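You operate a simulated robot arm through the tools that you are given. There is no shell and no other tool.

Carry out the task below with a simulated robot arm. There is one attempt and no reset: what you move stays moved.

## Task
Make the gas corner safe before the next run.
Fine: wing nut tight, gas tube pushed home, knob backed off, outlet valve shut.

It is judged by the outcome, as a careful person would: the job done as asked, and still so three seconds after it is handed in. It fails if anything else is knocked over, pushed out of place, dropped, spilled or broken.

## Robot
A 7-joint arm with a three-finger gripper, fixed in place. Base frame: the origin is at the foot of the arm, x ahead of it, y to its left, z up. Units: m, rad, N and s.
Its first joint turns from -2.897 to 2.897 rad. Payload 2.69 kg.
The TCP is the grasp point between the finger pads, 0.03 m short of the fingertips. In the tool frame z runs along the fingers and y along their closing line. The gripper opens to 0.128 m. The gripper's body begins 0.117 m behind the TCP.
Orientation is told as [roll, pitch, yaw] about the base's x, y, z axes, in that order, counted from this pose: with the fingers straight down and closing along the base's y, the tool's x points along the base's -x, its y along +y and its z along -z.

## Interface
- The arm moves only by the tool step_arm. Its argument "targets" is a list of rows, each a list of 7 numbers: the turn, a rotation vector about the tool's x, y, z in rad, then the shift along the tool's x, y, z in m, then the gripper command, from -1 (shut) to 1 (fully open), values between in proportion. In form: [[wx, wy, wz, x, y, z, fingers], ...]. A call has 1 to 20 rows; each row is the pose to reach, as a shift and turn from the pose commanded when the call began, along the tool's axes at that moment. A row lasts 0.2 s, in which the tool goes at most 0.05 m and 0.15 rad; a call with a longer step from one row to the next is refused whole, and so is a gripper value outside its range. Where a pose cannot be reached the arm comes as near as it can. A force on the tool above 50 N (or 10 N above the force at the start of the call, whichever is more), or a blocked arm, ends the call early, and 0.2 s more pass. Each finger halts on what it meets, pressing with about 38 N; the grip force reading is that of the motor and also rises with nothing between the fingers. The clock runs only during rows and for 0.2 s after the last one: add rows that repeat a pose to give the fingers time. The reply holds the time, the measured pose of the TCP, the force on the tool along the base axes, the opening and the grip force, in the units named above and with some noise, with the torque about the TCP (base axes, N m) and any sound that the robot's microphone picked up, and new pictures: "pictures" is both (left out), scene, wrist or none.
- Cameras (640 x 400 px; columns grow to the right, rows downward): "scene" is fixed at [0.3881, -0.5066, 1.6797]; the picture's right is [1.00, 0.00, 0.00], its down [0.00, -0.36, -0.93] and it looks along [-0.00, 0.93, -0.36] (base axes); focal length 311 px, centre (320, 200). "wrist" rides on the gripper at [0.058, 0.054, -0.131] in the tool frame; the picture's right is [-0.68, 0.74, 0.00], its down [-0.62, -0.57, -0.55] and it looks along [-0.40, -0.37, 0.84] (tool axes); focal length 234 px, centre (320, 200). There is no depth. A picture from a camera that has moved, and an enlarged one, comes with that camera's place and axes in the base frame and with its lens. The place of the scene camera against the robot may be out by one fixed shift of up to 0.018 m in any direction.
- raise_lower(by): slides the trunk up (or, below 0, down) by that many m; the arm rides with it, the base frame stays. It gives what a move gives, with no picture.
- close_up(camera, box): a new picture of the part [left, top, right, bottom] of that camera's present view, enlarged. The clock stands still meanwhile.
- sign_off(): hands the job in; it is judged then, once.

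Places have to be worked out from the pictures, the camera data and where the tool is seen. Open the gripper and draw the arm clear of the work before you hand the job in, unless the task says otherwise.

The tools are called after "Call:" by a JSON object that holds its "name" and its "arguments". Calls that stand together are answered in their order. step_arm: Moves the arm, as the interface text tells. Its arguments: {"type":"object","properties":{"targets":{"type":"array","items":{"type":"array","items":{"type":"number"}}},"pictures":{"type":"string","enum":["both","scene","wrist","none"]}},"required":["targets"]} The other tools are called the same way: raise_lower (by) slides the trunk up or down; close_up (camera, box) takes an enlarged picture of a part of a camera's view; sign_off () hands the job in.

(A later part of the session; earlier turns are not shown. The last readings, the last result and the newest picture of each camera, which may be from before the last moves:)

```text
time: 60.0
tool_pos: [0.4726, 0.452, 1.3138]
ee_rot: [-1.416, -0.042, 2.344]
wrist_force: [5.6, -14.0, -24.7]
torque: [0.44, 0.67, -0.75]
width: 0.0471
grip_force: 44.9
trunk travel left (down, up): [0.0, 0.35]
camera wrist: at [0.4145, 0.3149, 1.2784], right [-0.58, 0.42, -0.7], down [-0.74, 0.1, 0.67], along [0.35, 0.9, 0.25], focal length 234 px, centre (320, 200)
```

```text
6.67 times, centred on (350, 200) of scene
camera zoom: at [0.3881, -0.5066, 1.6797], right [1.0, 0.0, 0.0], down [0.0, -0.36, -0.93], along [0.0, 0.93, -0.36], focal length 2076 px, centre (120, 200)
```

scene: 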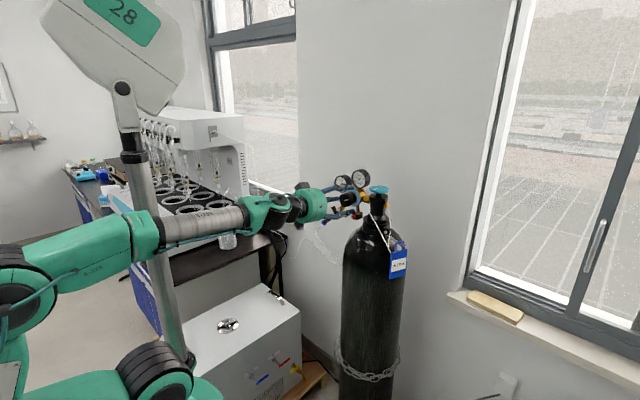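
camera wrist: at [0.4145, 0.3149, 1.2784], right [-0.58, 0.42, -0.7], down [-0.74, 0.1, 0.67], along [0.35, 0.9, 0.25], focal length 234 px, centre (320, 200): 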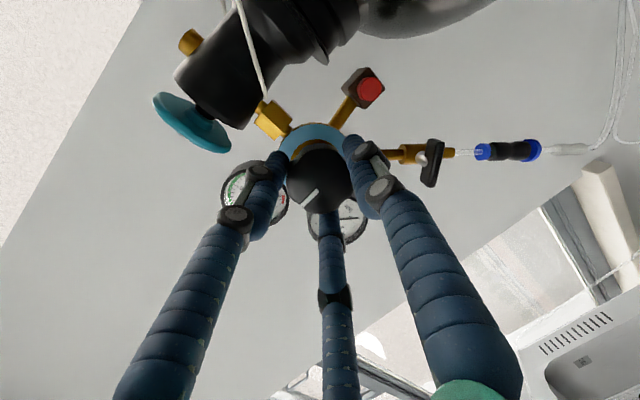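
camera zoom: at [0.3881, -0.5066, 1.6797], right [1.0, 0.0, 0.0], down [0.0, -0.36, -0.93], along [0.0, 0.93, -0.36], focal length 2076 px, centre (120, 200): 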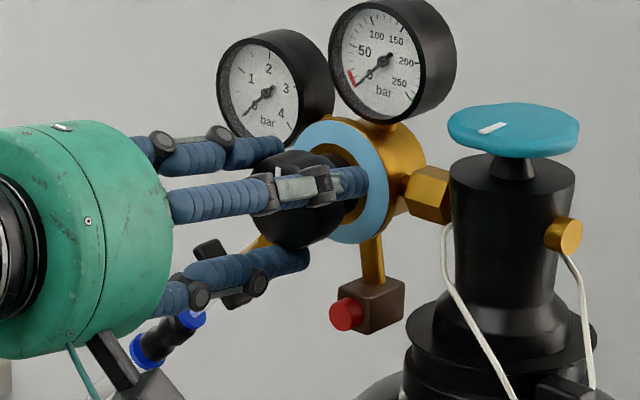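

It is still turning freely. I'll ease the sideways strain by shifting a few millimetres and continue counter-clockwise.

Call:
{"name": "step_arm", "arguments": {"targets": [[0, 0, -0.1, 0.001, 0.002, 0, -1], [0, 0, -0.2, 0.002, 0.004, 0, -1], [0, 0, -0.33, 0.002, 0.004, 0, -1], [0, 0, -0.46, 0.002, 0.004, 0, -1], [0, 0, -0.59, 0.002, 0.004, 0, -1], [0, 0, -0.72, 0.002, 0.004, 0, -1], [0, 0, -0.85, 0.002, 0.004, 0, -1], [0, 0, -0.98, 0.002, 0.004, 0, -1]], "pictures": "wrist"}}

Call:
{"name": "close_up", "arguments": {"camera": "wrist", "box": [240, 80, 420, 260]}}

Call:
{"name": "close_up", "arguments": {"camera": "scene", "box": [310, 170, 390, 230]}}

```text
time: 61.8
tool_pos: [0.4718, 0.4492, 1.3137]
ee_rot: [-1.322, 0.922, 2.553]
wrist_force: [1.2, 6.2, 18.2]
torque: [0.95, 0.33, 0.18]
width: 0.0468
grip_force: 45.1
trunk travel left (down, up): [0.0, 0.35]
camera wrist: at [0.4364, 0.3056, 1.3487], right [0.03, -0.24, -0.97], down [-0.98, 0.18, -0.08], along [0.2, 0.95, -0.23], focal length 234 px, centre (320, 200)
```

wrist: 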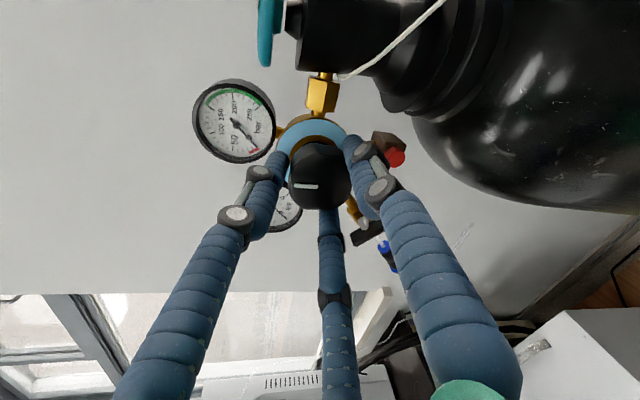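

```text
2.22 times, centred on (330, 170) of wrist
camera zoom: at [0.4364, 0.3056, 1.3487], right [0.03, -0.24, -0.97], down [-0.98, 0.18, -0.08], along [0.2, 0.95, -0.23], focal length 520 px, centre (298, 267)
```

zoom: 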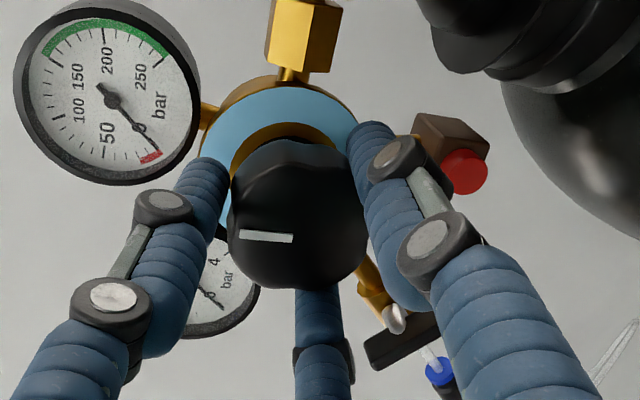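

```text
6.67 times, centred on (350, 200) of scene
camera zoom: at [0.3881, -0.5066, 1.6797], right [1.0, 0.0, 0.0], down [0.0, -0.36, -0.93], along [0.0, 0.93, -0.36], focal length 2076 px, centre (120, 200)
```

zoom: 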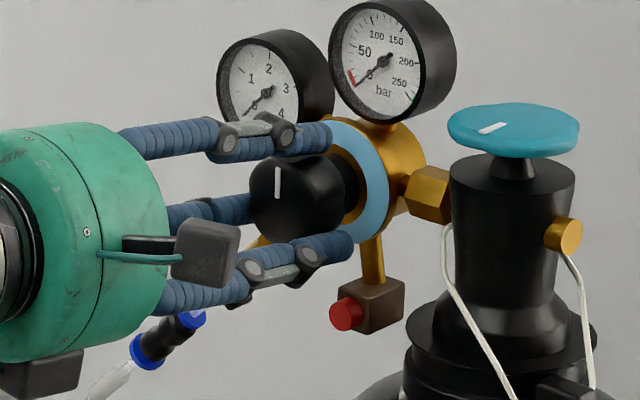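

The pointer now stands at 12 o'clock. The gripper slipped past it with about 0.9 N·m around the knob axis, so the knob is at its counter-clockwise stop, fully backed off. I'll release it and retreat.

Call:
{"name": "step_arm", "arguments": {"targets": [[0, 0, 0, 0, 0, 0, -0.2], [0, 0, 0, 0, 0, 0, 0.15], [0, 0, 0, 0, 0, 0, 0.15], [0, 0, 0, 0, 0, -0.02, 0.15], [0, 0, 0, 0, 0, -0.045, 0.15], [0, 0, 0, 0, 0, -0.07, 0.15], [0, 0, 0, 0, 0, -0.09, 0.15]], "pictures": "both"}}

Call:
{"name": "close_up", "arguments": {"camera": "scene", "box": [310, 160, 410, 230]}}

Call:
{"name": "close_up", "arguments": {"camera": "wrist", "box": [200, 40, 440, 240]}}

```text
time: 63.4
tool_pos: [0.4098, 0.3875, 1.3253]
ee_rot: [-1.315, 0.921, 2.556]
wrist_force: [-0.3, 0.0, -0.5]
torque: [-0.02, 0.01, 0.01]
width: 0.0737
grip_force: 0.1
trunk travel left (down, up): [0.0, 0.35]
camera wrist: at [0.3746, 0.2424, 1.3601], right [0.03, -0.24, -0.97], down [-0.98, 0.18, -0.08], along [0.2, 0.95, -0.23], focal length 234 px, centre (320, 200)
```

scene: 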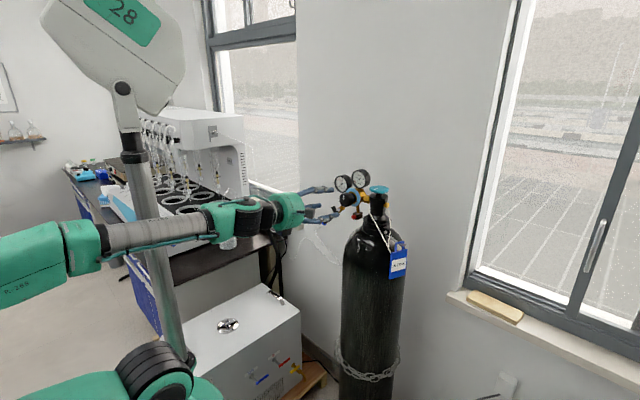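
wrist: 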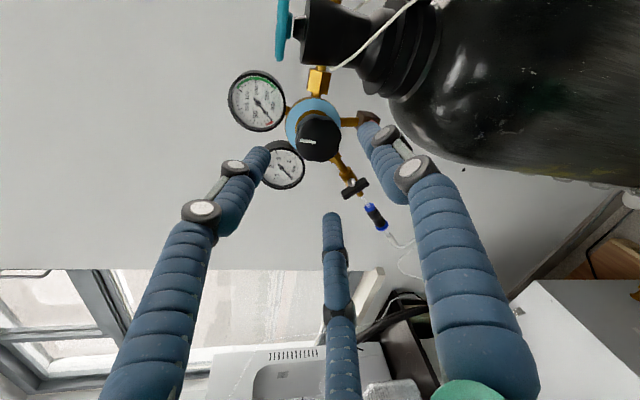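

```text
5.71 times, centred on (360, 195) of scene
camera zoom: at [0.3881, -0.5066, 1.6797], right [1.0, 0.0, 0.0], down [0.0, -0.36, -0.93], along [0.0, 0.93, -0.36], focal length 1779 px, centre (91, 229)
```

zoom: 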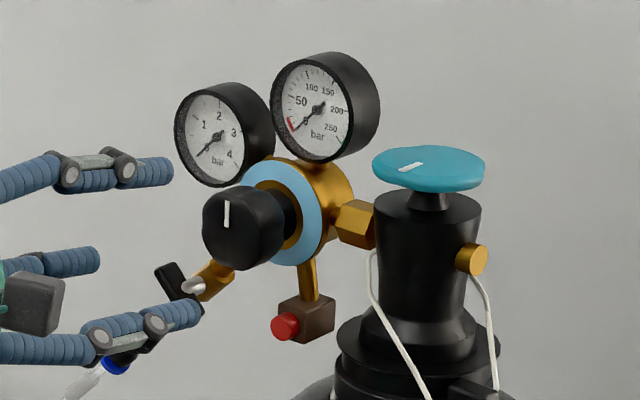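

```text
2.00 times, centred on (320, 140) of wrist
camera zoom: at [0.3746, 0.2424, 1.3601], right [0.03, -0.24, -0.97], down [-0.98, 0.18, -0.08], along [0.2, 0.95, -0.23], focal length 468 px, centre (320, 320)
```

zoom: 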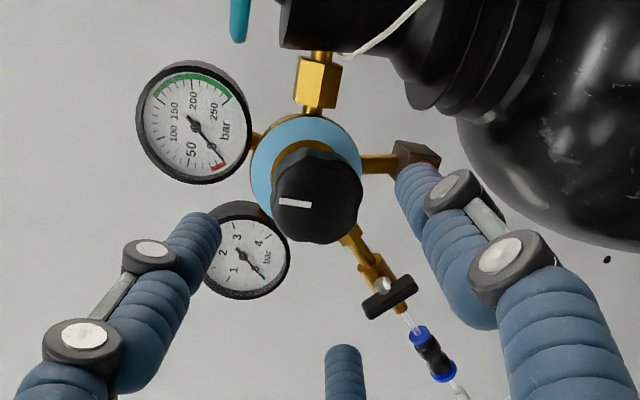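

The pointer is at 12 o'clock, so the knob is backed off. Last is the wing nut, near e1 = −0.063, e2 = 0.985, z = 0.77 behind the cylinder's left side. I'll close the fingers, pitch the tool down and move to the clear corridor left of the cylinder.

Call:
{"name": "step_arm", "arguments": {"targets": [[-0.0259, -0.035, -0.0013, -0.0269, 0.005, -0.008, -0.3], [-0.0517, -0.07, -0.0026, -0.0538, 0.0099, -0.006, -0.8], [-0.0776, -0.105, -0.0039, -0.0806, 0.0149, -0.002, -1], [-0.1034, -0.14, -0.0052, -0.1075, 0.0198, 0.002, -1], [-0.1293, -0.175, -0.0065, -0.1344, 0.0248, 0.006, -1], [-0.1552, -0.21, -0.0078, -0.1613, 0.0298, 0.01, -1], [-0.181, -0.245, -0.0091, -0.1882, 0.0347, 0.013, -1], [-0.2069, -0.28, -0.0104, -0.215, 0.0397, 0.016, -1], [-0.2327, -0.315, -0.0117, -0.2419, 0.0446, 0.018, -1], [-0.2586, -0.35, -0.013, -0.2688, 0.0496, 0.0199, -1]], "pictures": "both"}}

```text
time: 65.6
tool_pos: [0.3133, 0.4608, 1.0776]
ee_rot: [-0.715, 0.745, 3.01]
wrist_force: [0.1, 0.0, 0.1]
torque: [0.04, -0.03, 0.03]
width: 0.0024
grip_force: 31.8
trunk travel left (down, up): [0.0, 0.35]
camera wrist: at [0.2955, 0.3348, 1.1652], right [-0.24, -0.53, -0.81], down [-0.97, 0.2, 0.16], along [0.07, 0.83, -0.56], focal length 234 px, centre (320, 200)
```

scene: 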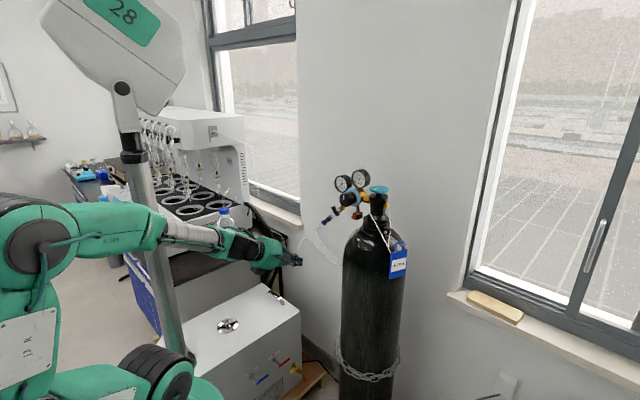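
wrist: 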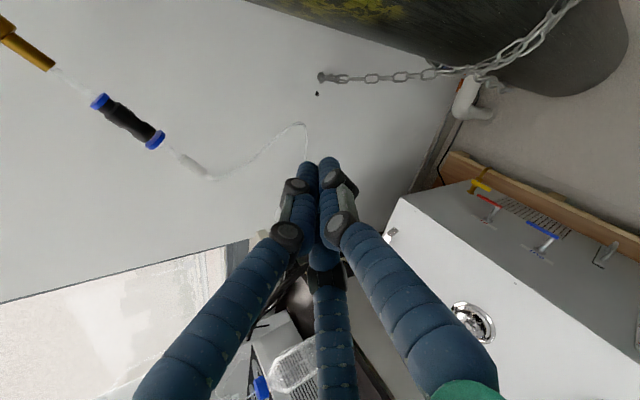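

The corridor pose was reached with a good view of the chain anchor and hose loop. I'll enlarge the wing nut from here.

Call:
{"name": "close_up", "arguments": {"camera": "wrist", "box": [305, 60, 355, 100]}}

Call:
{"name": "close_up", "arguments": {"camera": "wrist", "box": [170, 40, 430, 240]}}

```text
10.00 times, centred on (330, 80) of wrist
camera zoom: at [0.2955, 0.3348, 1.1652], right [-0.24, -0.53, -0.81], down [-0.97, 0.2, 0.16], along [0.07, 0.83, -0.56], focal length 2342 px, centre (220, 1400)
```

zoom: 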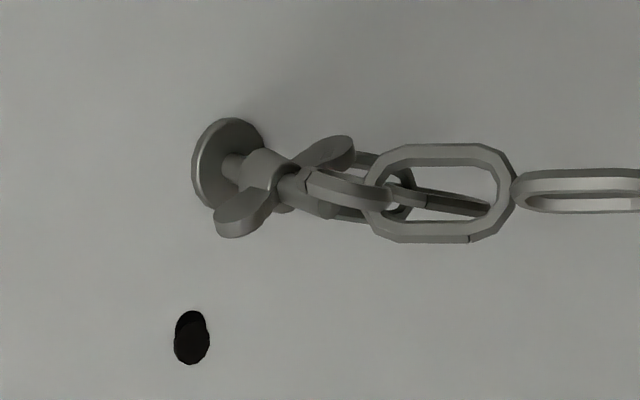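

```text
2.00 times, centred on (300, 140) of wrist
camera zoom: at [0.2955, 0.3348, 1.1652], right [-0.24, -0.53, -0.81], down [-0.97, 0.2, 0.16], along [0.07, 0.83, -0.56], focal length 468 px, centre (360, 320)
```

zoom: 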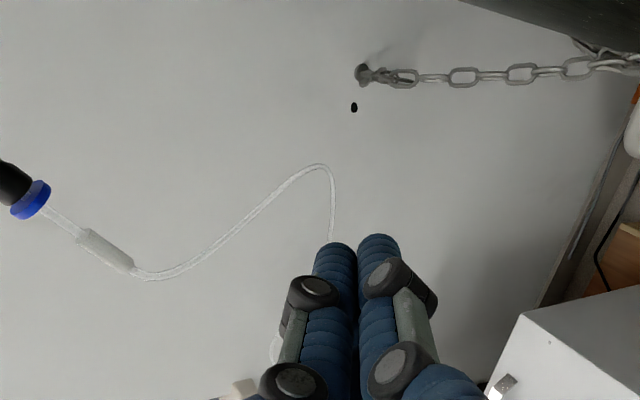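

The wing nut's centre is at about e1 = −0.064, e2 = 0.980, z = 0.777, with its wings running from upper-left to lower-right, and the nut stands off the wall flange. I'll move nearer below the hose, keeping in the corridor, and look again.

Call:
{"name": "step_arm", "arguments": {"targets": [[0, 0, 0, -0.0078, 0.0042, 0.0401, -1], [0, 0, 0, -0.0156, 0.0083, 0.0803, -1], [0, 0, 0, -0.0234, 0.0125, 0.1204, -1], [0, 0, 0, -0.0311, 0.0167, 0.1605, -1], [0, 0, 0, -0.0389, 0.0208, 0.2007, -1], [0, 0, 0, -0.0467, 0.025, 0.2408, -1]], "pictures": "both"}}

Call:
{"name": "close_up", "arguments": {"camera": "wrist", "box": [200, 60, 440, 240]}}

Call:
{"name": "close_up", "arguments": {"camera": "scene", "box": [220, 200, 380, 330]}}

```text
time: 67.0
tool_pos: [0.4291, 0.5843, 0.9011]
ee_rot: [-0.718, 0.745, 3.008]
wrist_force: [0.8, -0.5, 1.3]
torque: [-0.03, 0.02, 0.02]
width: 0.0021
grip_force: 31.5
trunk travel left (down, up): [0.0, 0.35]
camera wrist: at [0.4134, 0.4591, 0.9884], right [-0.24, -0.53, -0.81], down [-0.97, 0.2, 0.16], along [0.08, 0.83, -0.56], focal length 234 px, centre (320, 200)
```

scene: 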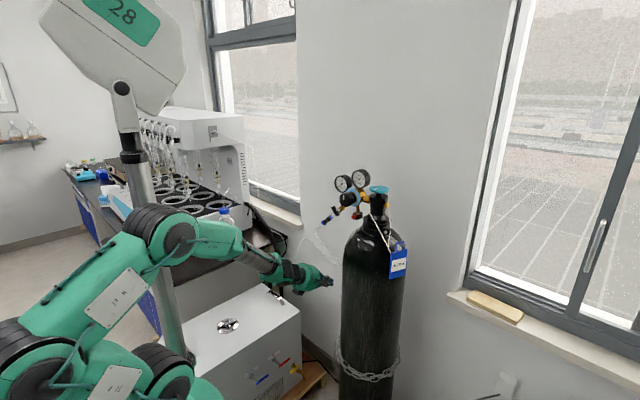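
wrist: 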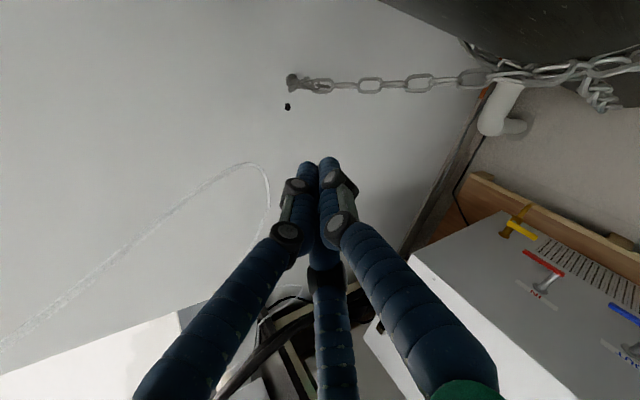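

```text
2.22 times, centred on (320, 150) of wrist
camera zoom: at [0.4134, 0.4591, 0.9884], right [-0.24, -0.53, -0.81], down [-0.97, 0.2, 0.16], along [0.08, 0.83, -0.56], focal length 520 px, centre (320, 311)
```

zoom: 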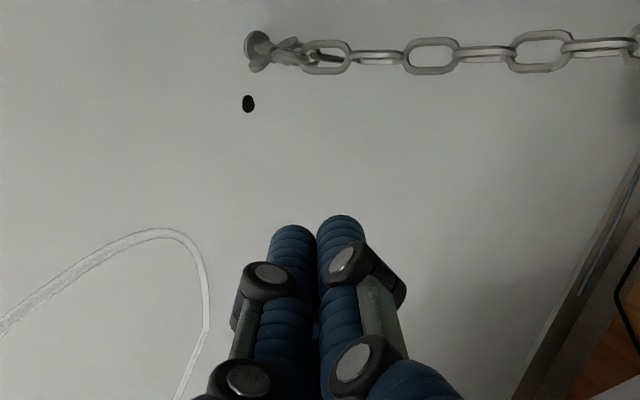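

```text
3.08 times, centred on (300, 265) of scene
camera zoom: at [0.3881, -0.5066, 1.6797], right [1.0, 0.0, 0.0], down [0.0, -0.36, -0.93], along [0.0, 0.93, -0.36], focal length 958 px, centre (382, 0)
```

zoom: 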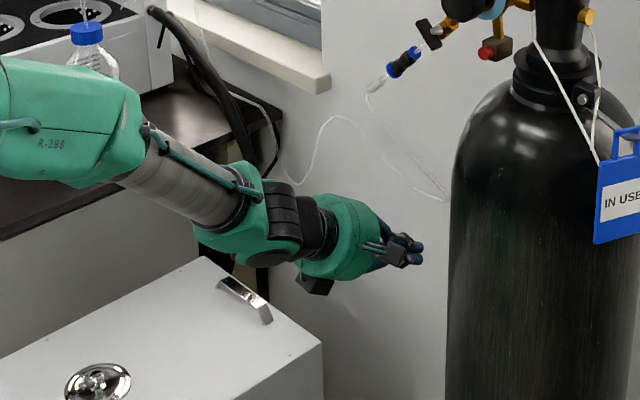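

Clear so far, with the hose well to the side. I'll go forward and down to about 6 cm short of the wing nut.

Call:
{"name": "step_arm", "arguments": {"targets": [[0, 0, 0, 0.0065, -0.0067, 0.0373, -1], [0, 0, 0, 0.013, -0.0134, 0.0747, -1], [0, 0, 0, 0.0194, -0.0201, 0.112, -1], [0, 0, 0, 0.0259, -0.0268, 0.1494, -1], [0, 0, 0, 0.0324, -0.0335, 0.1867, -1]], "pictures": "both"}}

Call:
{"name": "close_up", "arguments": {"camera": "wrist", "box": [200, 60, 440, 240]}}

Call:
{"name": "close_up", "arguments": {"camera": "scene", "box": [240, 190, 380, 310]}}

```text
time: 68.2
tool_pos: [0.5528, 0.7174, 0.8345]
ee_rot: [-0.716, 0.744, 3.012]
wrist_force: [-0.5, -0.5, 0.5]
torque: [0.0, 0.06, 0.01]
width: 0.0021
grip_force: 31.2
trunk travel left (down, up): [0.0, 0.35]
camera wrist: at [0.5366, 0.5924, 0.9217], right [-0.24, -0.53, -0.81], down [-0.97, 0.2, 0.16], along [0.07, 0.83, -0.56], focal length 234 px, centre (320, 200)
```

scene: 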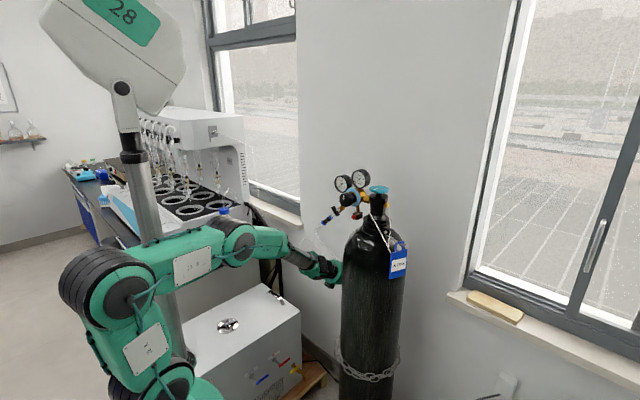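
wrist: 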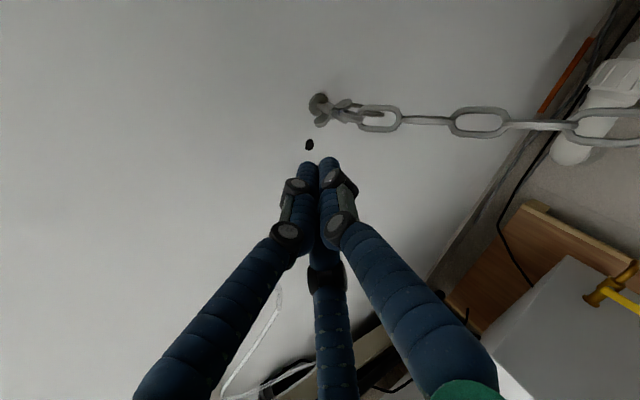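

```text
2.22 times, centred on (320, 150) of wrist
camera zoom: at [0.5366, 0.5924, 0.9217], right [-0.24, -0.53, -0.81], down [-0.97, 0.2, 0.16], along [0.07, 0.83, -0.56], focal length 520 px, centre (320, 311)
```

zoom: 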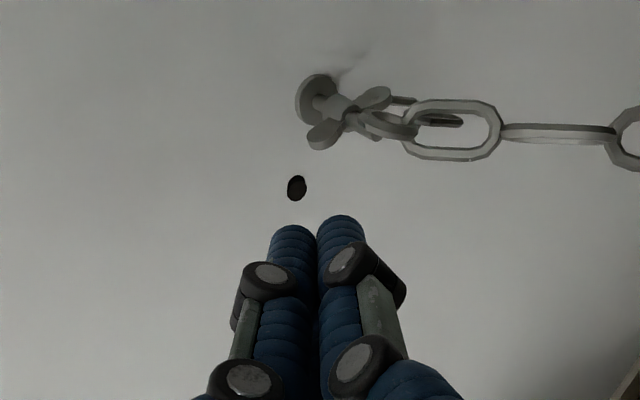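

```text
3.33 times, centred on (310, 250) of scene
camera zoom: at [0.3881, -0.5066, 1.6797], right [1.0, 0.0, 0.0], down [0.0, -0.36, -0.93], along [0.0, 0.93, -0.36], focal length 1038 px, centre (353, 33)
```

zoom: 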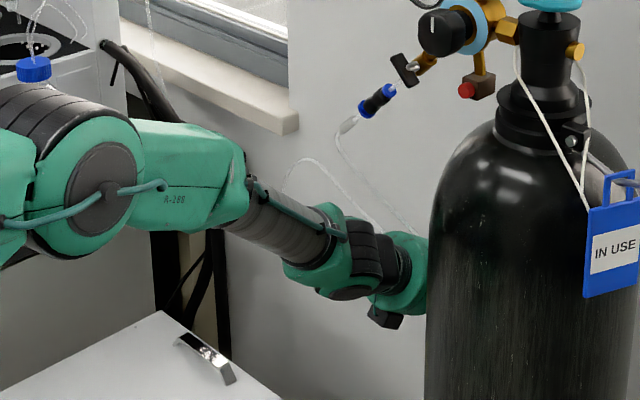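

The wing nut is close and clear now. I'll enlarge it to fix its geometry.

Call:
{"name": "close_up", "arguments": {"camera": "wrist", "box": [300, 80, 380, 140]}}

```text
6.67 times, centred on (340, 110) of wrist
camera zoom: at [0.5366, 0.5924, 0.9217], right [-0.24, -0.53, -0.81], down [-0.97, 0.2, 0.16], along [0.07, 0.83, -0.56], focal length 1561 px, centre (187, 800)
```

zoom: 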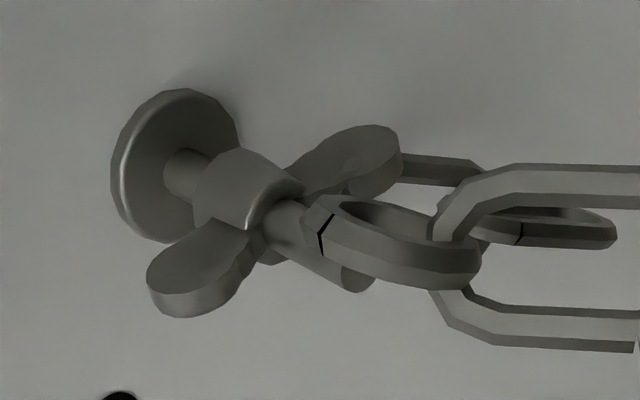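

The nut's boss sits about 8–9 mm off the flange, so it is loose. Its wings point to about 128° (upper-left) and the opposite side. I'll place the closed fingertips just left of the upper-left wing, ready to push it clockwise.

Call:
{"name": "step_arm", "arguments": {"targets": [[0, 0, 0, -0.0021, 0, 0.0187, -1], [0, 0, 0, -0.0042, 0, 0.0375, -1], [0, 0, 0, -0.0063, 0, 0.0562, -1], [0, 0, 0, -0.0084, -0.0001, 0.0749, -1], [0, 0, 0, -0.0084, -0.0001, 0.0749, -1]], "pictures": "both"}}

Call:
{"name": "close_up", "arguments": {"camera": "wrist", "box": [270, 110, 390, 210]}}

Call:
{"name": "close_up", "arguments": {"camera": "scene", "box": [260, 190, 380, 310]}}

```text
time: 69.4
tool_pos: [0.5906, 0.763, 0.7874]
ee_rot: [-0.716, 0.745, 3.011]
wrist_force: [0.1, 0.3, -0.3]
torque: [0.04, -0.01, -0.02]
width: 0.0021
grip_force: 31.7
trunk travel left (down, up): [0.0, 0.35]
camera wrist: at [0.5748, 0.6377, 0.8745], right [-0.24, -0.53, -0.81], down [-0.97, 0.2, 0.16], along [0.07, 0.83, -0.56], focal length 234 px, centre (320, 200)
```

scene: 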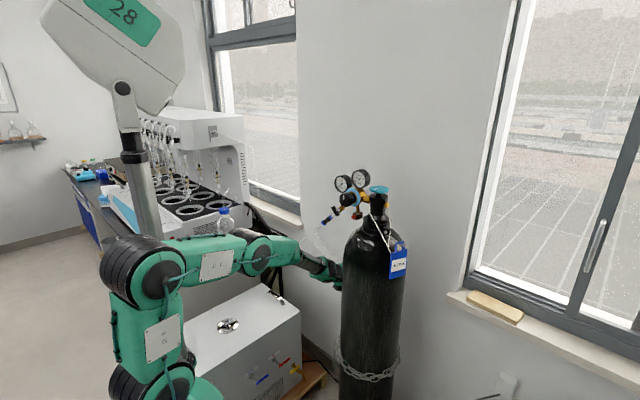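
wrist: 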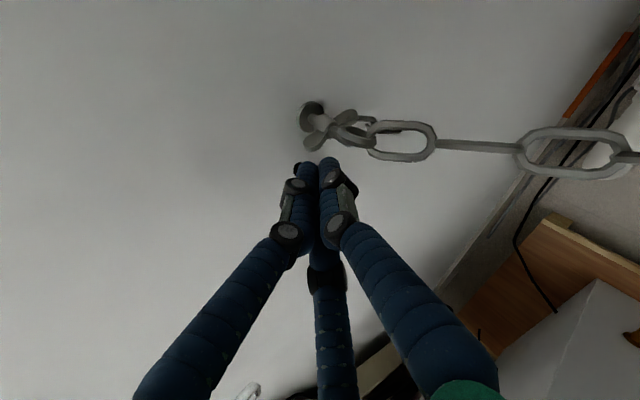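

```text
4.00 times, centred on (330, 160) of wrist
camera zoom: at [0.5748, 0.6377, 0.8745], right [-0.24, -0.53, -0.81], down [-0.97, 0.2, 0.16], along [0.07, 0.83, -0.56], focal length 937 px, centre (280, 360)
```

zoom: 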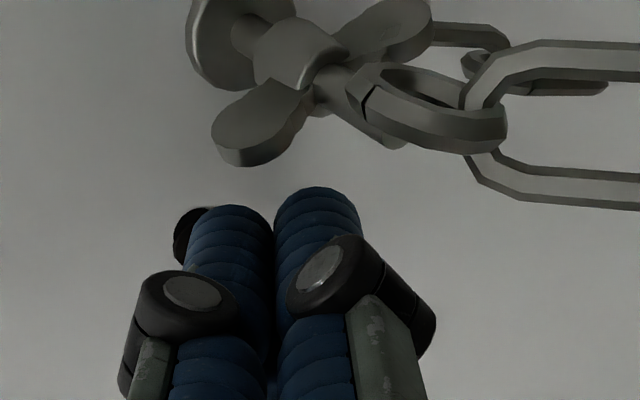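

```text
3.33 times, centred on (320, 250) of scene
camera zoom: at [0.3881, -0.5066, 1.6797], right [1.0, 0.0, 0.0], down [0.0, -0.36, -0.93], along [0.0, 0.93, -0.36], focal length 1038 px, centre (320, 33)
```

zoom: 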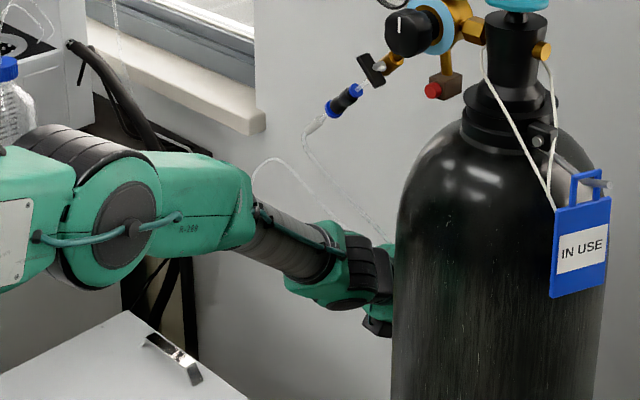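

The fingertips are just beyond the end of the upper-left wing. I'll press in on its trailing side and begin the clockwise arc, checking after about 20–30°.

Call:
{"name": "step_arm", "arguments": {"targets": [[0, 0, 0, 0.0035, 0.0085, 0.0017, -1], [0, 0, 0, 0.0082, 0.0107, 0.0001, -1], [0, 0, 0, 0.0133, 0.0082, -0.0036, -1]], "pictures": "wrist"}}

Call:
{"name": "close_up", "arguments": {"camera": "wrist", "box": [270, 110, 390, 210]}}

```text
time: 70.2
tool_pos: [0.6007, 0.7536, 0.7942]
ee_rot: [-0.713, 0.745, 3.012]
wrist_force: [-5.6, 4.8, -4.3]
torque: [0.1, 0.18, 0.1]
width: 0.0022
grip_force: 31.1
trunk travel left (down, up): [0.0, 0.35]
camera wrist: at [0.5844, 0.6276, 0.8809], right [-0.24, -0.53, -0.81], down [-0.97, 0.19, 0.16], along [0.07, 0.83, -0.56], focal length 234 px, centre (320, 200)
```

wrist: 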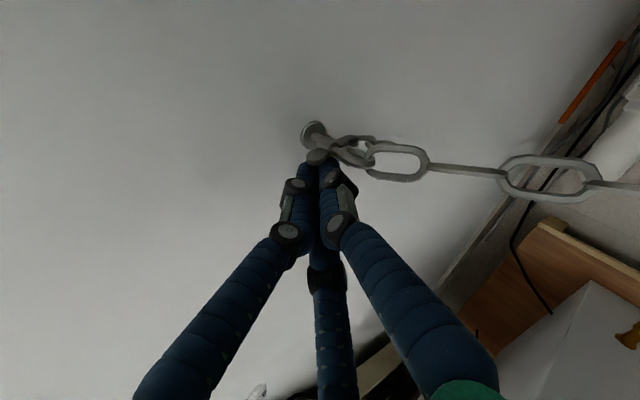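

```text
4.00 times, centred on (330, 160) of wrist
camera zoom: at [0.5844, 0.6276, 0.8809], right [-0.24, -0.53, -0.81], down [-0.97, 0.19, 0.16], along [0.07, 0.83, -0.56], focal length 937 px, centre (280, 360)
```

zoom: 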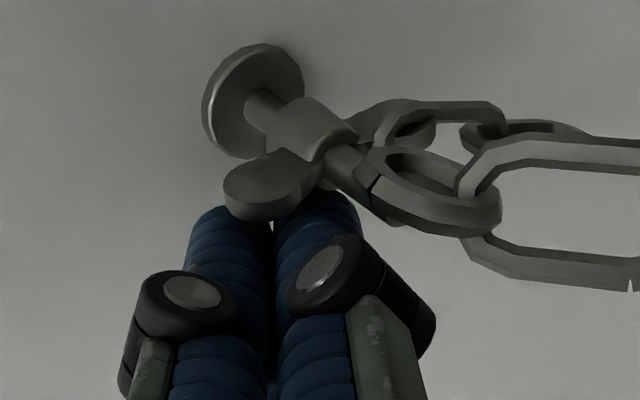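

Light contact, about 8 N, and the wing is starting to turn. I'll continue the arc.

Call:
{"name": "step_arm", "arguments": {"targets": [[0, 0, 0, 0.0053, -0.0007, -0.003, -1], [0, 0, 0, 0.0108, 0.0001, -0.0057, -1], [0, 0, 0, 0.018, 0.0035, -0.008, -1]], "pictures": "wrist"}}

Call:
{"name": "close_up", "arguments": {"camera": "wrist", "box": [270, 110, 390, 210]}}

```text
time: 71.0
tool_pos: [0.6122, 0.7438, 0.8105]
ee_rot: [-0.714, 0.745, 3.008]
wrist_force: [0.8, 0.8, -0.6]
torque: [0.03, -0.02, -0.03]
width: 0.0018
grip_force: 31.9
trunk travel left (down, up): [0.0, 0.35]
camera wrist: at [0.5947, 0.6183, 0.8977], right [-0.24, -0.53, -0.81], down [-0.97, 0.2, 0.16], along [0.08, 0.83, -0.56], focal length 234 px, centre (320, 200)
```

wrist: 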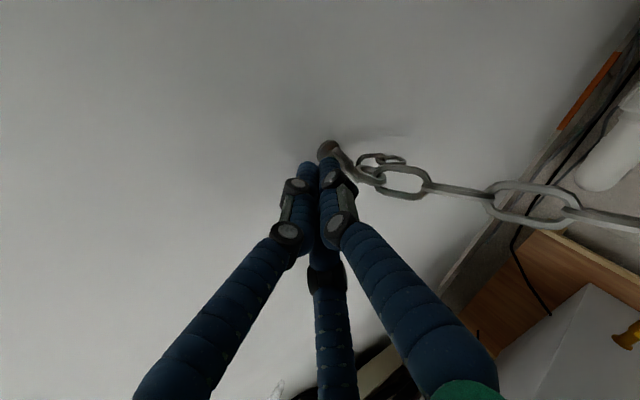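

```text
4.00 times, centred on (330, 160) of wrist
camera zoom: at [0.5947, 0.6183, 0.8977], right [-0.24, -0.53, -0.81], down [-0.97, 0.2, 0.16], along [0.08, 0.83, -0.56], focal length 937 px, centre (280, 360)
```

zoom: 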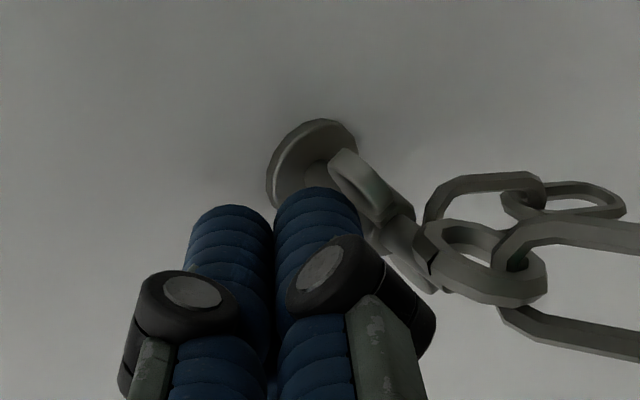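

The wing has swung from about 128° to about 40°, over the top. I'll keep following it to the right, yawing the tool a little so the wrist stays clear of the cylinder.

Call:
{"name": "step_arm", "arguments": {"targets": [[-0.0338, 0.0242, 0.0279, 0.0056, 0.0047, -0.0009, -1], [-0.0676, 0.0483, 0.0558, 0.0093, 0.0112, -0.0003, -1], [-0.1014, 0.0725, 0.0837, 0.0107, 0.0182, 0.002, -1]], "pictures": "both"}}

Call:
{"name": "close_up", "arguments": {"camera": "wrist", "box": [270, 110, 390, 210]}}

Call:
{"name": "close_up", "arguments": {"camera": "scene", "box": [260, 190, 380, 310]}}

```text
time: 71.8
tool_pos: [0.6259, 0.7294, 0.8065]
ee_rot: [-0.717, 0.745, 2.859]
wrist_force: [-0.1, 0.3, -0.2]
torque: [0.04, -0.01, 0.0]
width: 0.0021
grip_force: 31.5
trunk travel left (down, up): [0.0, 0.35]
camera wrist: at [0.5909, 0.6072, 0.8942], right [-0.32, -0.49, -0.81], down [-0.93, 0.34, 0.16], along [0.2, 0.81, -0.56], focal length 234 px, centre (320, 200)
```

scene: 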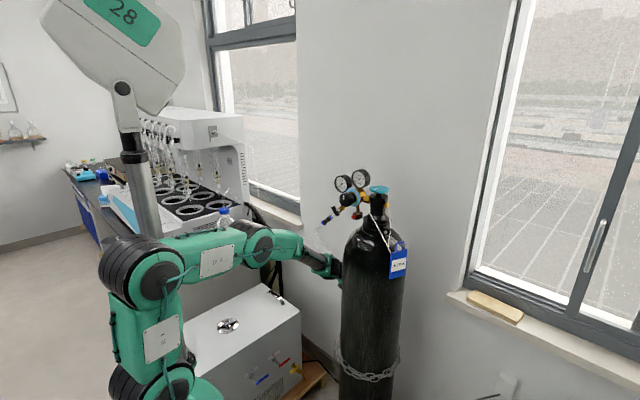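
wrist: 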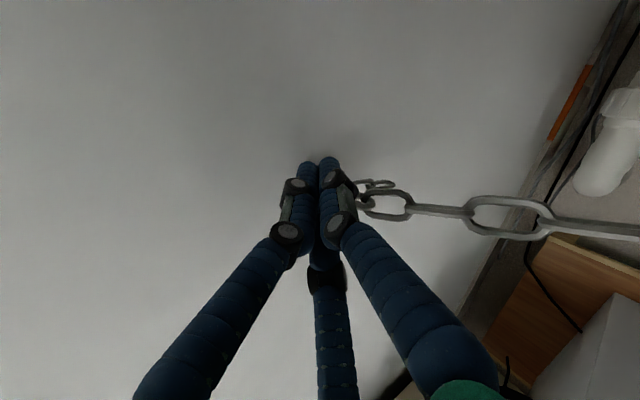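

```text
4.00 times, centred on (330, 160) of wrist
camera zoom: at [0.5909, 0.6072, 0.8942], right [-0.32, -0.49, -0.81], down [-0.93, 0.34, 0.16], along [0.2, 0.81, -0.56], focal length 937 px, centre (280, 360)
```

zoom: 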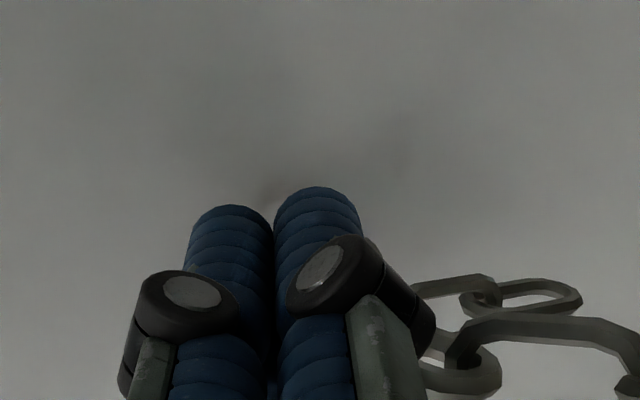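

```text
3.33 times, centred on (320, 250) of scene
camera zoom: at [0.3881, -0.5066, 1.6797], right [1.0, 0.0, 0.0], down [0.0, -0.36, -0.93], along [0.0, 0.93, -0.36], focal length 1038 px, centre (320, 33)
```

zoom: 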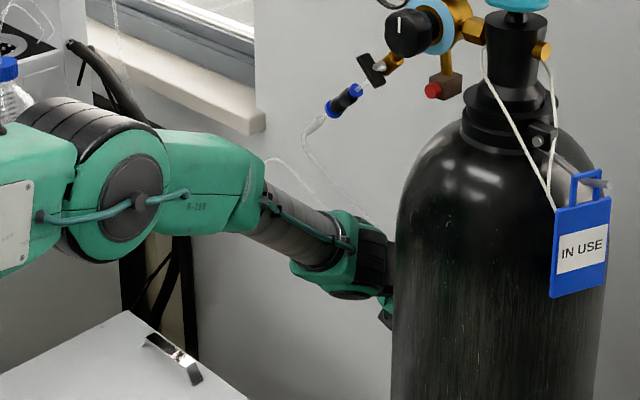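

The force is nearly zero and the fingers hide the nut, so I'll back off along the tool and to the left to see how far it has turned and whether it moved toward the wall.

Call:
{"name": "step_arm", "arguments": {"targets": [[0, 0, 0, 0, 0, -0.025, -1], [0, 0, 0, 0, 0, -0.05, -1], [0, 0, 0, -0.012, -0.0135, -0.055, -1], [0, 0, 0, -0.024, -0.027, -0.06, -1], [0, 0, 0, -0.024, -0.027, -0.06, -1]], "pictures": "wrist"}}

Call:
{"name": "close_up", "arguments": {"camera": "wrist", "box": [290, 90, 410, 190]}}

```text
time: 73.0
tool_pos: [0.5627, 0.7285, 0.839]
ee_rot: [-0.717, 0.745, 2.859]
wrist_force: [-0.1, 0.4, -0.3]
torque: [0.02, 0.0, 0.04]
width: 0.0022
grip_force: 31.6
trunk travel left (down, up): [0.0, 0.35]
camera wrist: at [0.5274, 0.606, 0.9253], right [-0.32, -0.49, -0.81], down [-0.93, 0.34, 0.16], along [0.2, 0.81, -0.56], focal length 234 px, centre (320, 200)
```

wrist: 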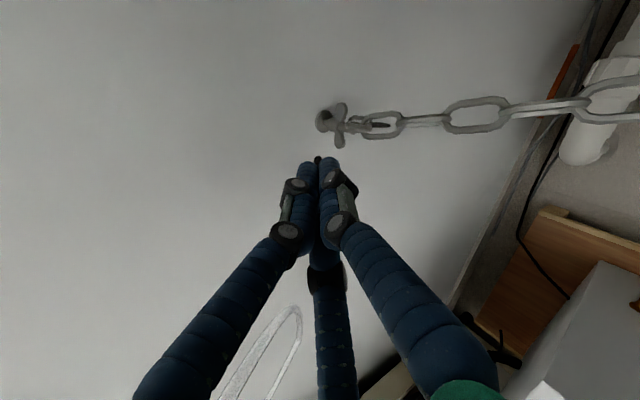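

```text
4.00 times, centred on (350, 140) of wrist
camera zoom: at [0.5274, 0.606, 0.9253], right [-0.32, -0.49, -0.81], down [-0.93, 0.34, 0.16], along [0.2, 0.81, -0.56], focal length 937 px, centre (200, 440)
```

zoom: 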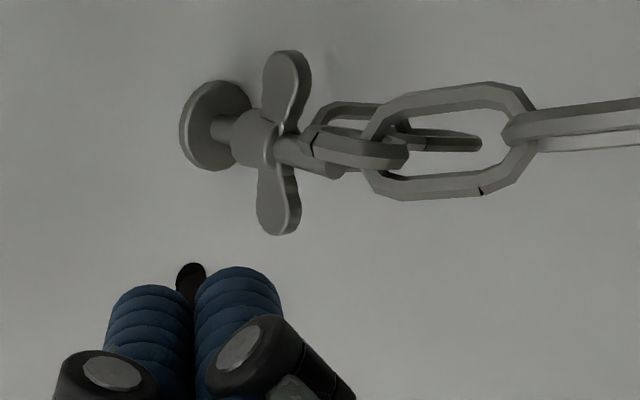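

The nut has turned about 125° clockwise; its wings now lie level, and the stub between boss and flange still shows. It needs more turns. I'll come back over the right wing and push it down to finish the half turn, then lift off.

Call:
{"name": "step_arm", "arguments": {"targets": [[0, 0, 0, 0.0147, 0.0116, 0.0028, -1], [0, 0, 0, 0.0267, 0.0251, 0.0078, -1], [0, 0, 0, 0.0267, 0.0251, 0.0328, -1], [0, 0, 0, 0.0267, 0.0251, 0.0578, -1], [-0.0338, 0.0242, 0.0279, 0.0234, 0.0317, 0.0629, -1], [-0.0676, 0.0483, 0.0558, 0.0214, 0.036, 0.0663, -1], [-0.0676, 0.0483, 0.0558, 0.0185, 0.0402, 0.0698, -1]], "pictures": "both"}}

Call:
{"name": "close_up", "arguments": {"camera": "scene", "box": [260, 190, 380, 310]}}

```text
time: 74.6
tool_pos: [0.6341, 0.7256, 0.7987]
ee_rot: [-0.728, 0.748, 2.749]
wrist_force: [6.9, 11.1, 25.1]
torque: [0.58, -0.35, 0.01]
width: 0.0021
grip_force: 31.6
trunk travel left (down, up): [0.0, 0.35]
camera wrist: at [0.5857, 0.6075, 0.8853], right [-0.36, -0.45, -0.82], down [-0.89, 0.43, 0.16], along [0.28, 0.79, -0.55], focal length 234 px, centre (320, 200)
```

scene: 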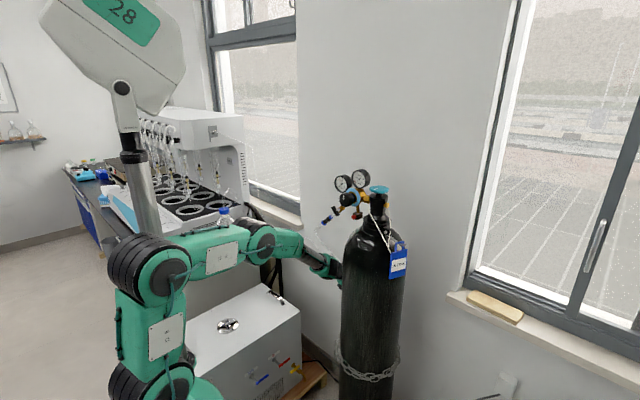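
wrist: 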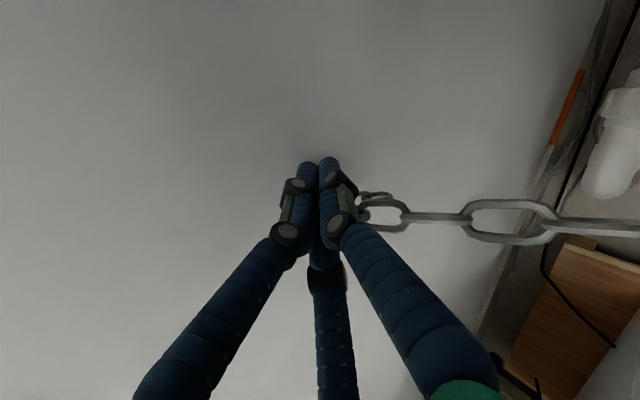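

```text
3.33 times, centred on (320, 250) of scene
camera zoom: at [0.3881, -0.5066, 1.6797], right [1.0, 0.0, 0.0], down [0.0, -0.36, -0.93], along [0.0, 0.93, -0.36], focal length 1038 px, centre (320, 33)
```

zoom: 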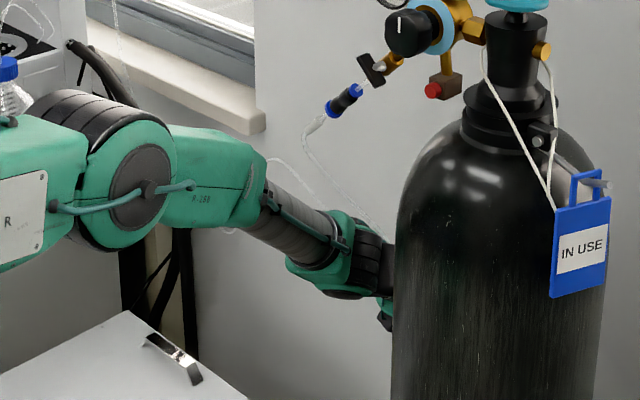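

The right wing now resists with about 25 N after turning a little below level, which may mean the nut has tightened. I'll press slightly more to see whether it yields.

Call:
{"name": "step_arm", "arguments": {"targets": [[0, 0, 0, -0.0014, 0.001, 0.0011, -1], [0, 0, 0, -0.0027, 0.0019, 0.0022, -1]], "pictures": "none"}}

```text
time: 75.2
tool_pos: [0.636, 0.7287, 0.7985]
ee_rot: [-0.734, 0.749, 2.746]
wrist_force: [9.1, 10.2, 1.8]
torque: [0.25, -0.28, -0.08]
width: 0.0019
grip_force: 31.9
trunk travel left (down, up): [0.0, 0.35]
stopped in row 2: the force on the tool passed its limit at 52 N (the readings are from after the stop); the commanded pose is now the measured one
```

That hit 52 N without moving, so it is a firm stop. I'll lift off and look at the nut's angle and its gap to the flange.

Call:
{"name": "step_arm", "arguments": {"targets": [[0, 0, 0, 0.003, -0.002, -0.01, -1], [0, 0, 0, 0.006, -0.004, -0.035, -1], [0, 0, 0, 0, -0.01, -0.06, -1], [0, 0, 0, -0.013, -0.026, -0.065, -1], [0, 0, 0, -0.026, -0.042, -0.07, -1], [0, 0, 0, -0.026, -0.042, -0.07, -1]], "pictures": "wrist"}}

Call:
{"name": "close_up", "arguments": {"camera": "wrist", "box": [290, 90, 410, 190]}}

```text
time: 76.6
tool_pos: [0.5595, 0.7399, 0.837]
ee_rot: [-0.73, 0.748, 2.751]
wrist_force: [-0.2, 0.2, 0.2]
torque: [0.0, -0.02, -0.02]
width: 0.0017
grip_force: 31.2
trunk travel left (down, up): [0.0, 0.35]
camera wrist: at [0.5123, 0.6229, 0.9228], right [-0.36, -0.45, -0.82], down [-0.89, 0.43, 0.16], along [0.28, 0.79, -0.55], focal length 234 px, centre (320, 200)
```

wrist: 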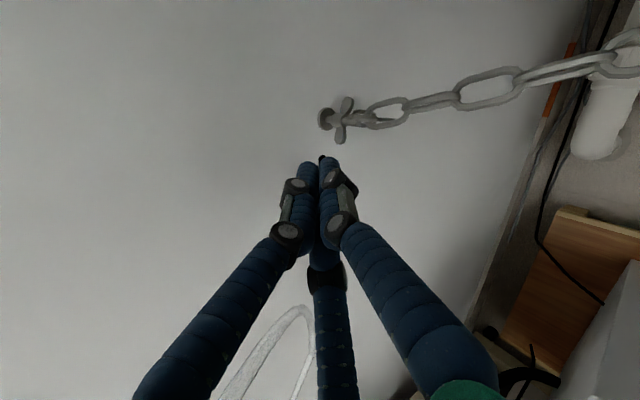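

```text
4.00 times, centred on (350, 140) of wrist
camera zoom: at [0.5123, 0.6229, 0.9228], right [-0.36, -0.45, -0.82], down [-0.89, 0.43, 0.16], along [0.28, 0.79, -0.55], focal length 937 px, centre (200, 440)
```

zoom: 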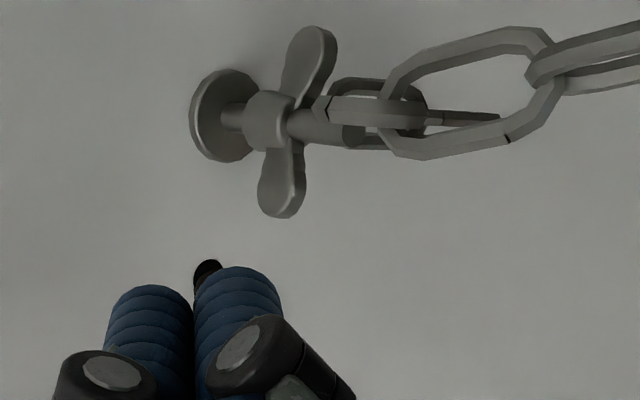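

The right wing now sits at about −12°, a total of 140° clockwise, and it stopped hard there with over 50 N on the wing. To be sure it is the nut's own stop, I'll press straight down on that wing once more, nearer its middle.

Call:
{"name": "step_arm", "arguments": {"targets": [[0, 0, 0, 0.022, 0.0175, 0.0042, -1], [0, 0, 0, 0.0437, 0.035, 0.0084, -1], [0, 0, 0, 0.0357, 0.0345, 0.0344, -1], [0, 0, 0, 0.0277, 0.0339, 0.0604, -1], [0, 0, 0, 0.0243, 0.0364, 0.0632, -1], [0, 0, 0, 0.0209, 0.0389, 0.0659, -1], [0, 0, 0, 0.0192, 0.0401, 0.0673, -1]], "pictures": "wrist"}}

```text
time: 78.2
tool_pos: [0.6293, 0.7283, 0.8005]
ee_rot: [-0.737, 0.752, 2.74]
wrist_force: [13.6, -10.5, 26.5]
torque: [0.27, -0.49, -0.38]
width: 0.002
grip_force: 31.1
trunk travel left (down, up): [0.0, 0.35]
camera wrist: at [0.5815, 0.6104, 0.885], right [-0.36, -0.44, -0.82], down [-0.89, 0.43, 0.15], along [0.29, 0.79, -0.54], focal length 234 px, centre (320, 200)
```

wrist: 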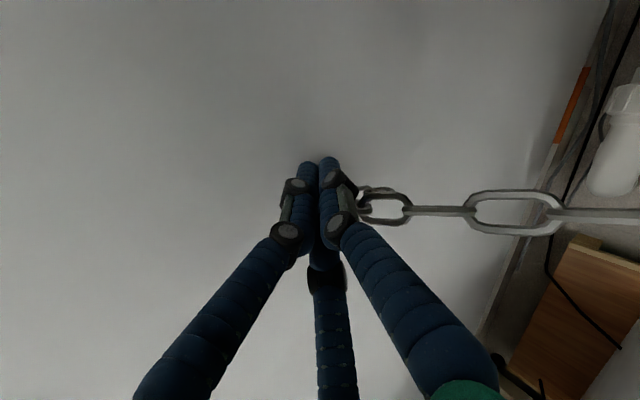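

The same hard stop at the same angle, so the wing nut is tight. I'll lift off, back out to the left and take a last look at it.

Call:
{"name": "step_arm", "arguments": {"targets": [[0, 0, 0, 0.0027, -0.002, -0.0122, -1], [0, 0, 0, 0.0027, -0.002, -0.04, -1], [0, 0, 0, 0.0027, -0.002, -0.065, -1], [0, 0, 0, -0.011, -0.016, -0.0696, -1], [0, 0, 0, -0.0248, -0.03, -0.0742, -1], [0, 0, 0, -0.0248, -0.03, -0.085, -1]], "pictures": "both"}}

Call:
{"name": "close_up", "arguments": {"camera": "wrist", "box": [290, 90, 410, 190]}}

Call:
{"name": "close_up", "arguments": {"camera": "scene", "box": [240, 170, 400, 310]}}

```text
time: 79.6
tool_pos: [0.5439, 0.7246, 0.8379]
ee_rot: [-0.727, 0.746, 2.75]
wrist_force: [0.3, -0.3, -1.5]
torque: [-0.01, 0.01, 0.0]
width: 0.0022
grip_force: 31.6
trunk travel left (down, up): [0.0, 0.35]
camera wrist: at [0.4975, 0.6076, 0.9233], right [-0.36, -0.45, -0.82], down [-0.89, 0.43, 0.16], along [0.28, 0.79, -0.55], focal length 234 px, centre (320, 200)
```

scene: 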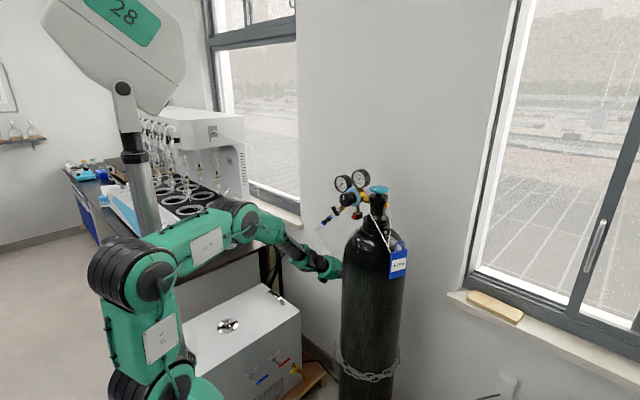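
wrist: 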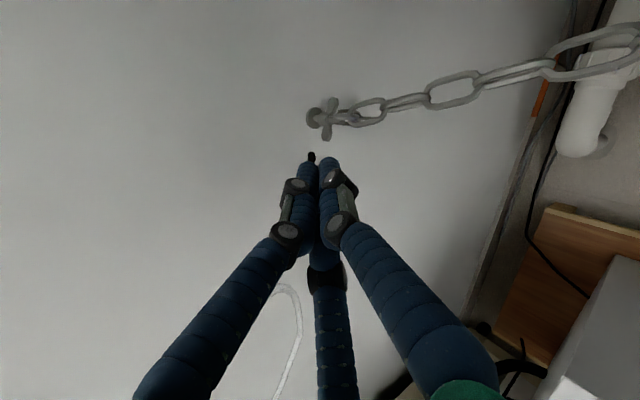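

```text
4.00 times, centred on (350, 140) of wrist
camera zoom: at [0.4975, 0.6076, 0.9233], right [-0.36, -0.45, -0.82], down [-0.89, 0.43, 0.16], along [0.28, 0.79, -0.55], focal length 937 px, centre (200, 440)
```

zoom: 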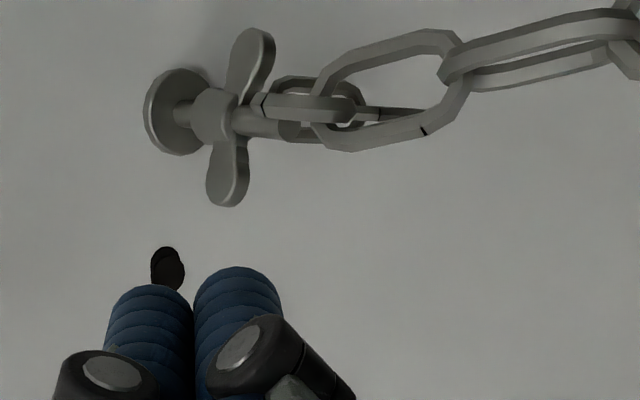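

```text
2.86 times, centred on (320, 240) of scene
camera zoom: at [0.3881, -0.5066, 1.6797], right [1.0, 0.0, 0.0], down [0.0, -0.36, -0.93], along [0.0, 0.93, -0.36], focal length 890 px, centre (320, 86)
```

zoom: 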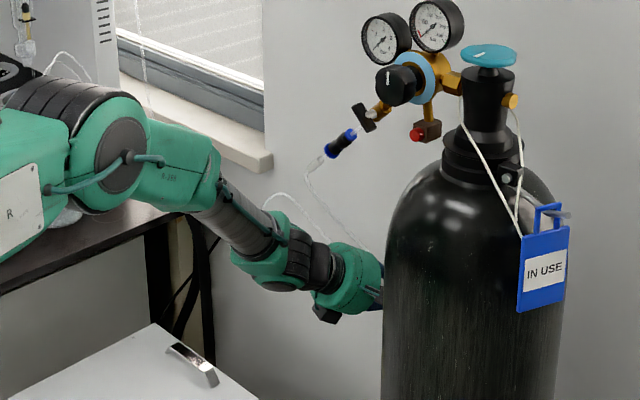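

The wing nut stays at its tightened angle. Now I'll retrace my way out: turn the tool back to its entry heading and withdraw along the same corridor, clear of the hose and cylinder.

Call:
{"name": "step_arm", "arguments": {"targets": [[0.0565, -0.0412, -0.0458, 0.0025, 0.0026, 0.0008, -1], [0.113, -0.0824, -0.0917, 0.005, 0.0051, 0.0017, -1], [0.1695, -0.1236, -0.1375, 0.0076, 0.0077, 0.0025, -1], [0.1695, -0.1236, -0.1375, 0.0076, 0.0077, 0.0025, -1]], "pictures": "wrist"}}

```text
time: 80.6
tool_pos: [0.5539, 0.7178, 0.8384]
ee_rot: [-0.727, 0.747, 3.002]
wrist_force: [-0.9, -0.5, 0.4]
torque: [0.02, 0.01, 0.02]
width: 0.0021
grip_force: 31.0
trunk travel left (down, up): [0.0, 0.35]
camera wrist: at [0.5369, 0.5918, 0.9246], right [-0.24, -0.52, -0.82], down [-0.97, 0.19, 0.16], along [0.08, 0.83, -0.55], focal length 234 px, centre (320, 200)
```

wrist: 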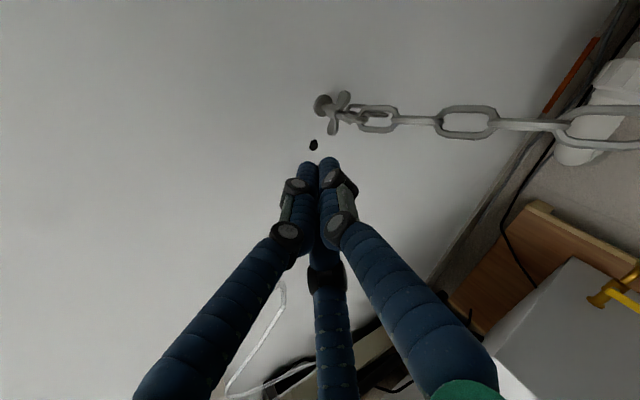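

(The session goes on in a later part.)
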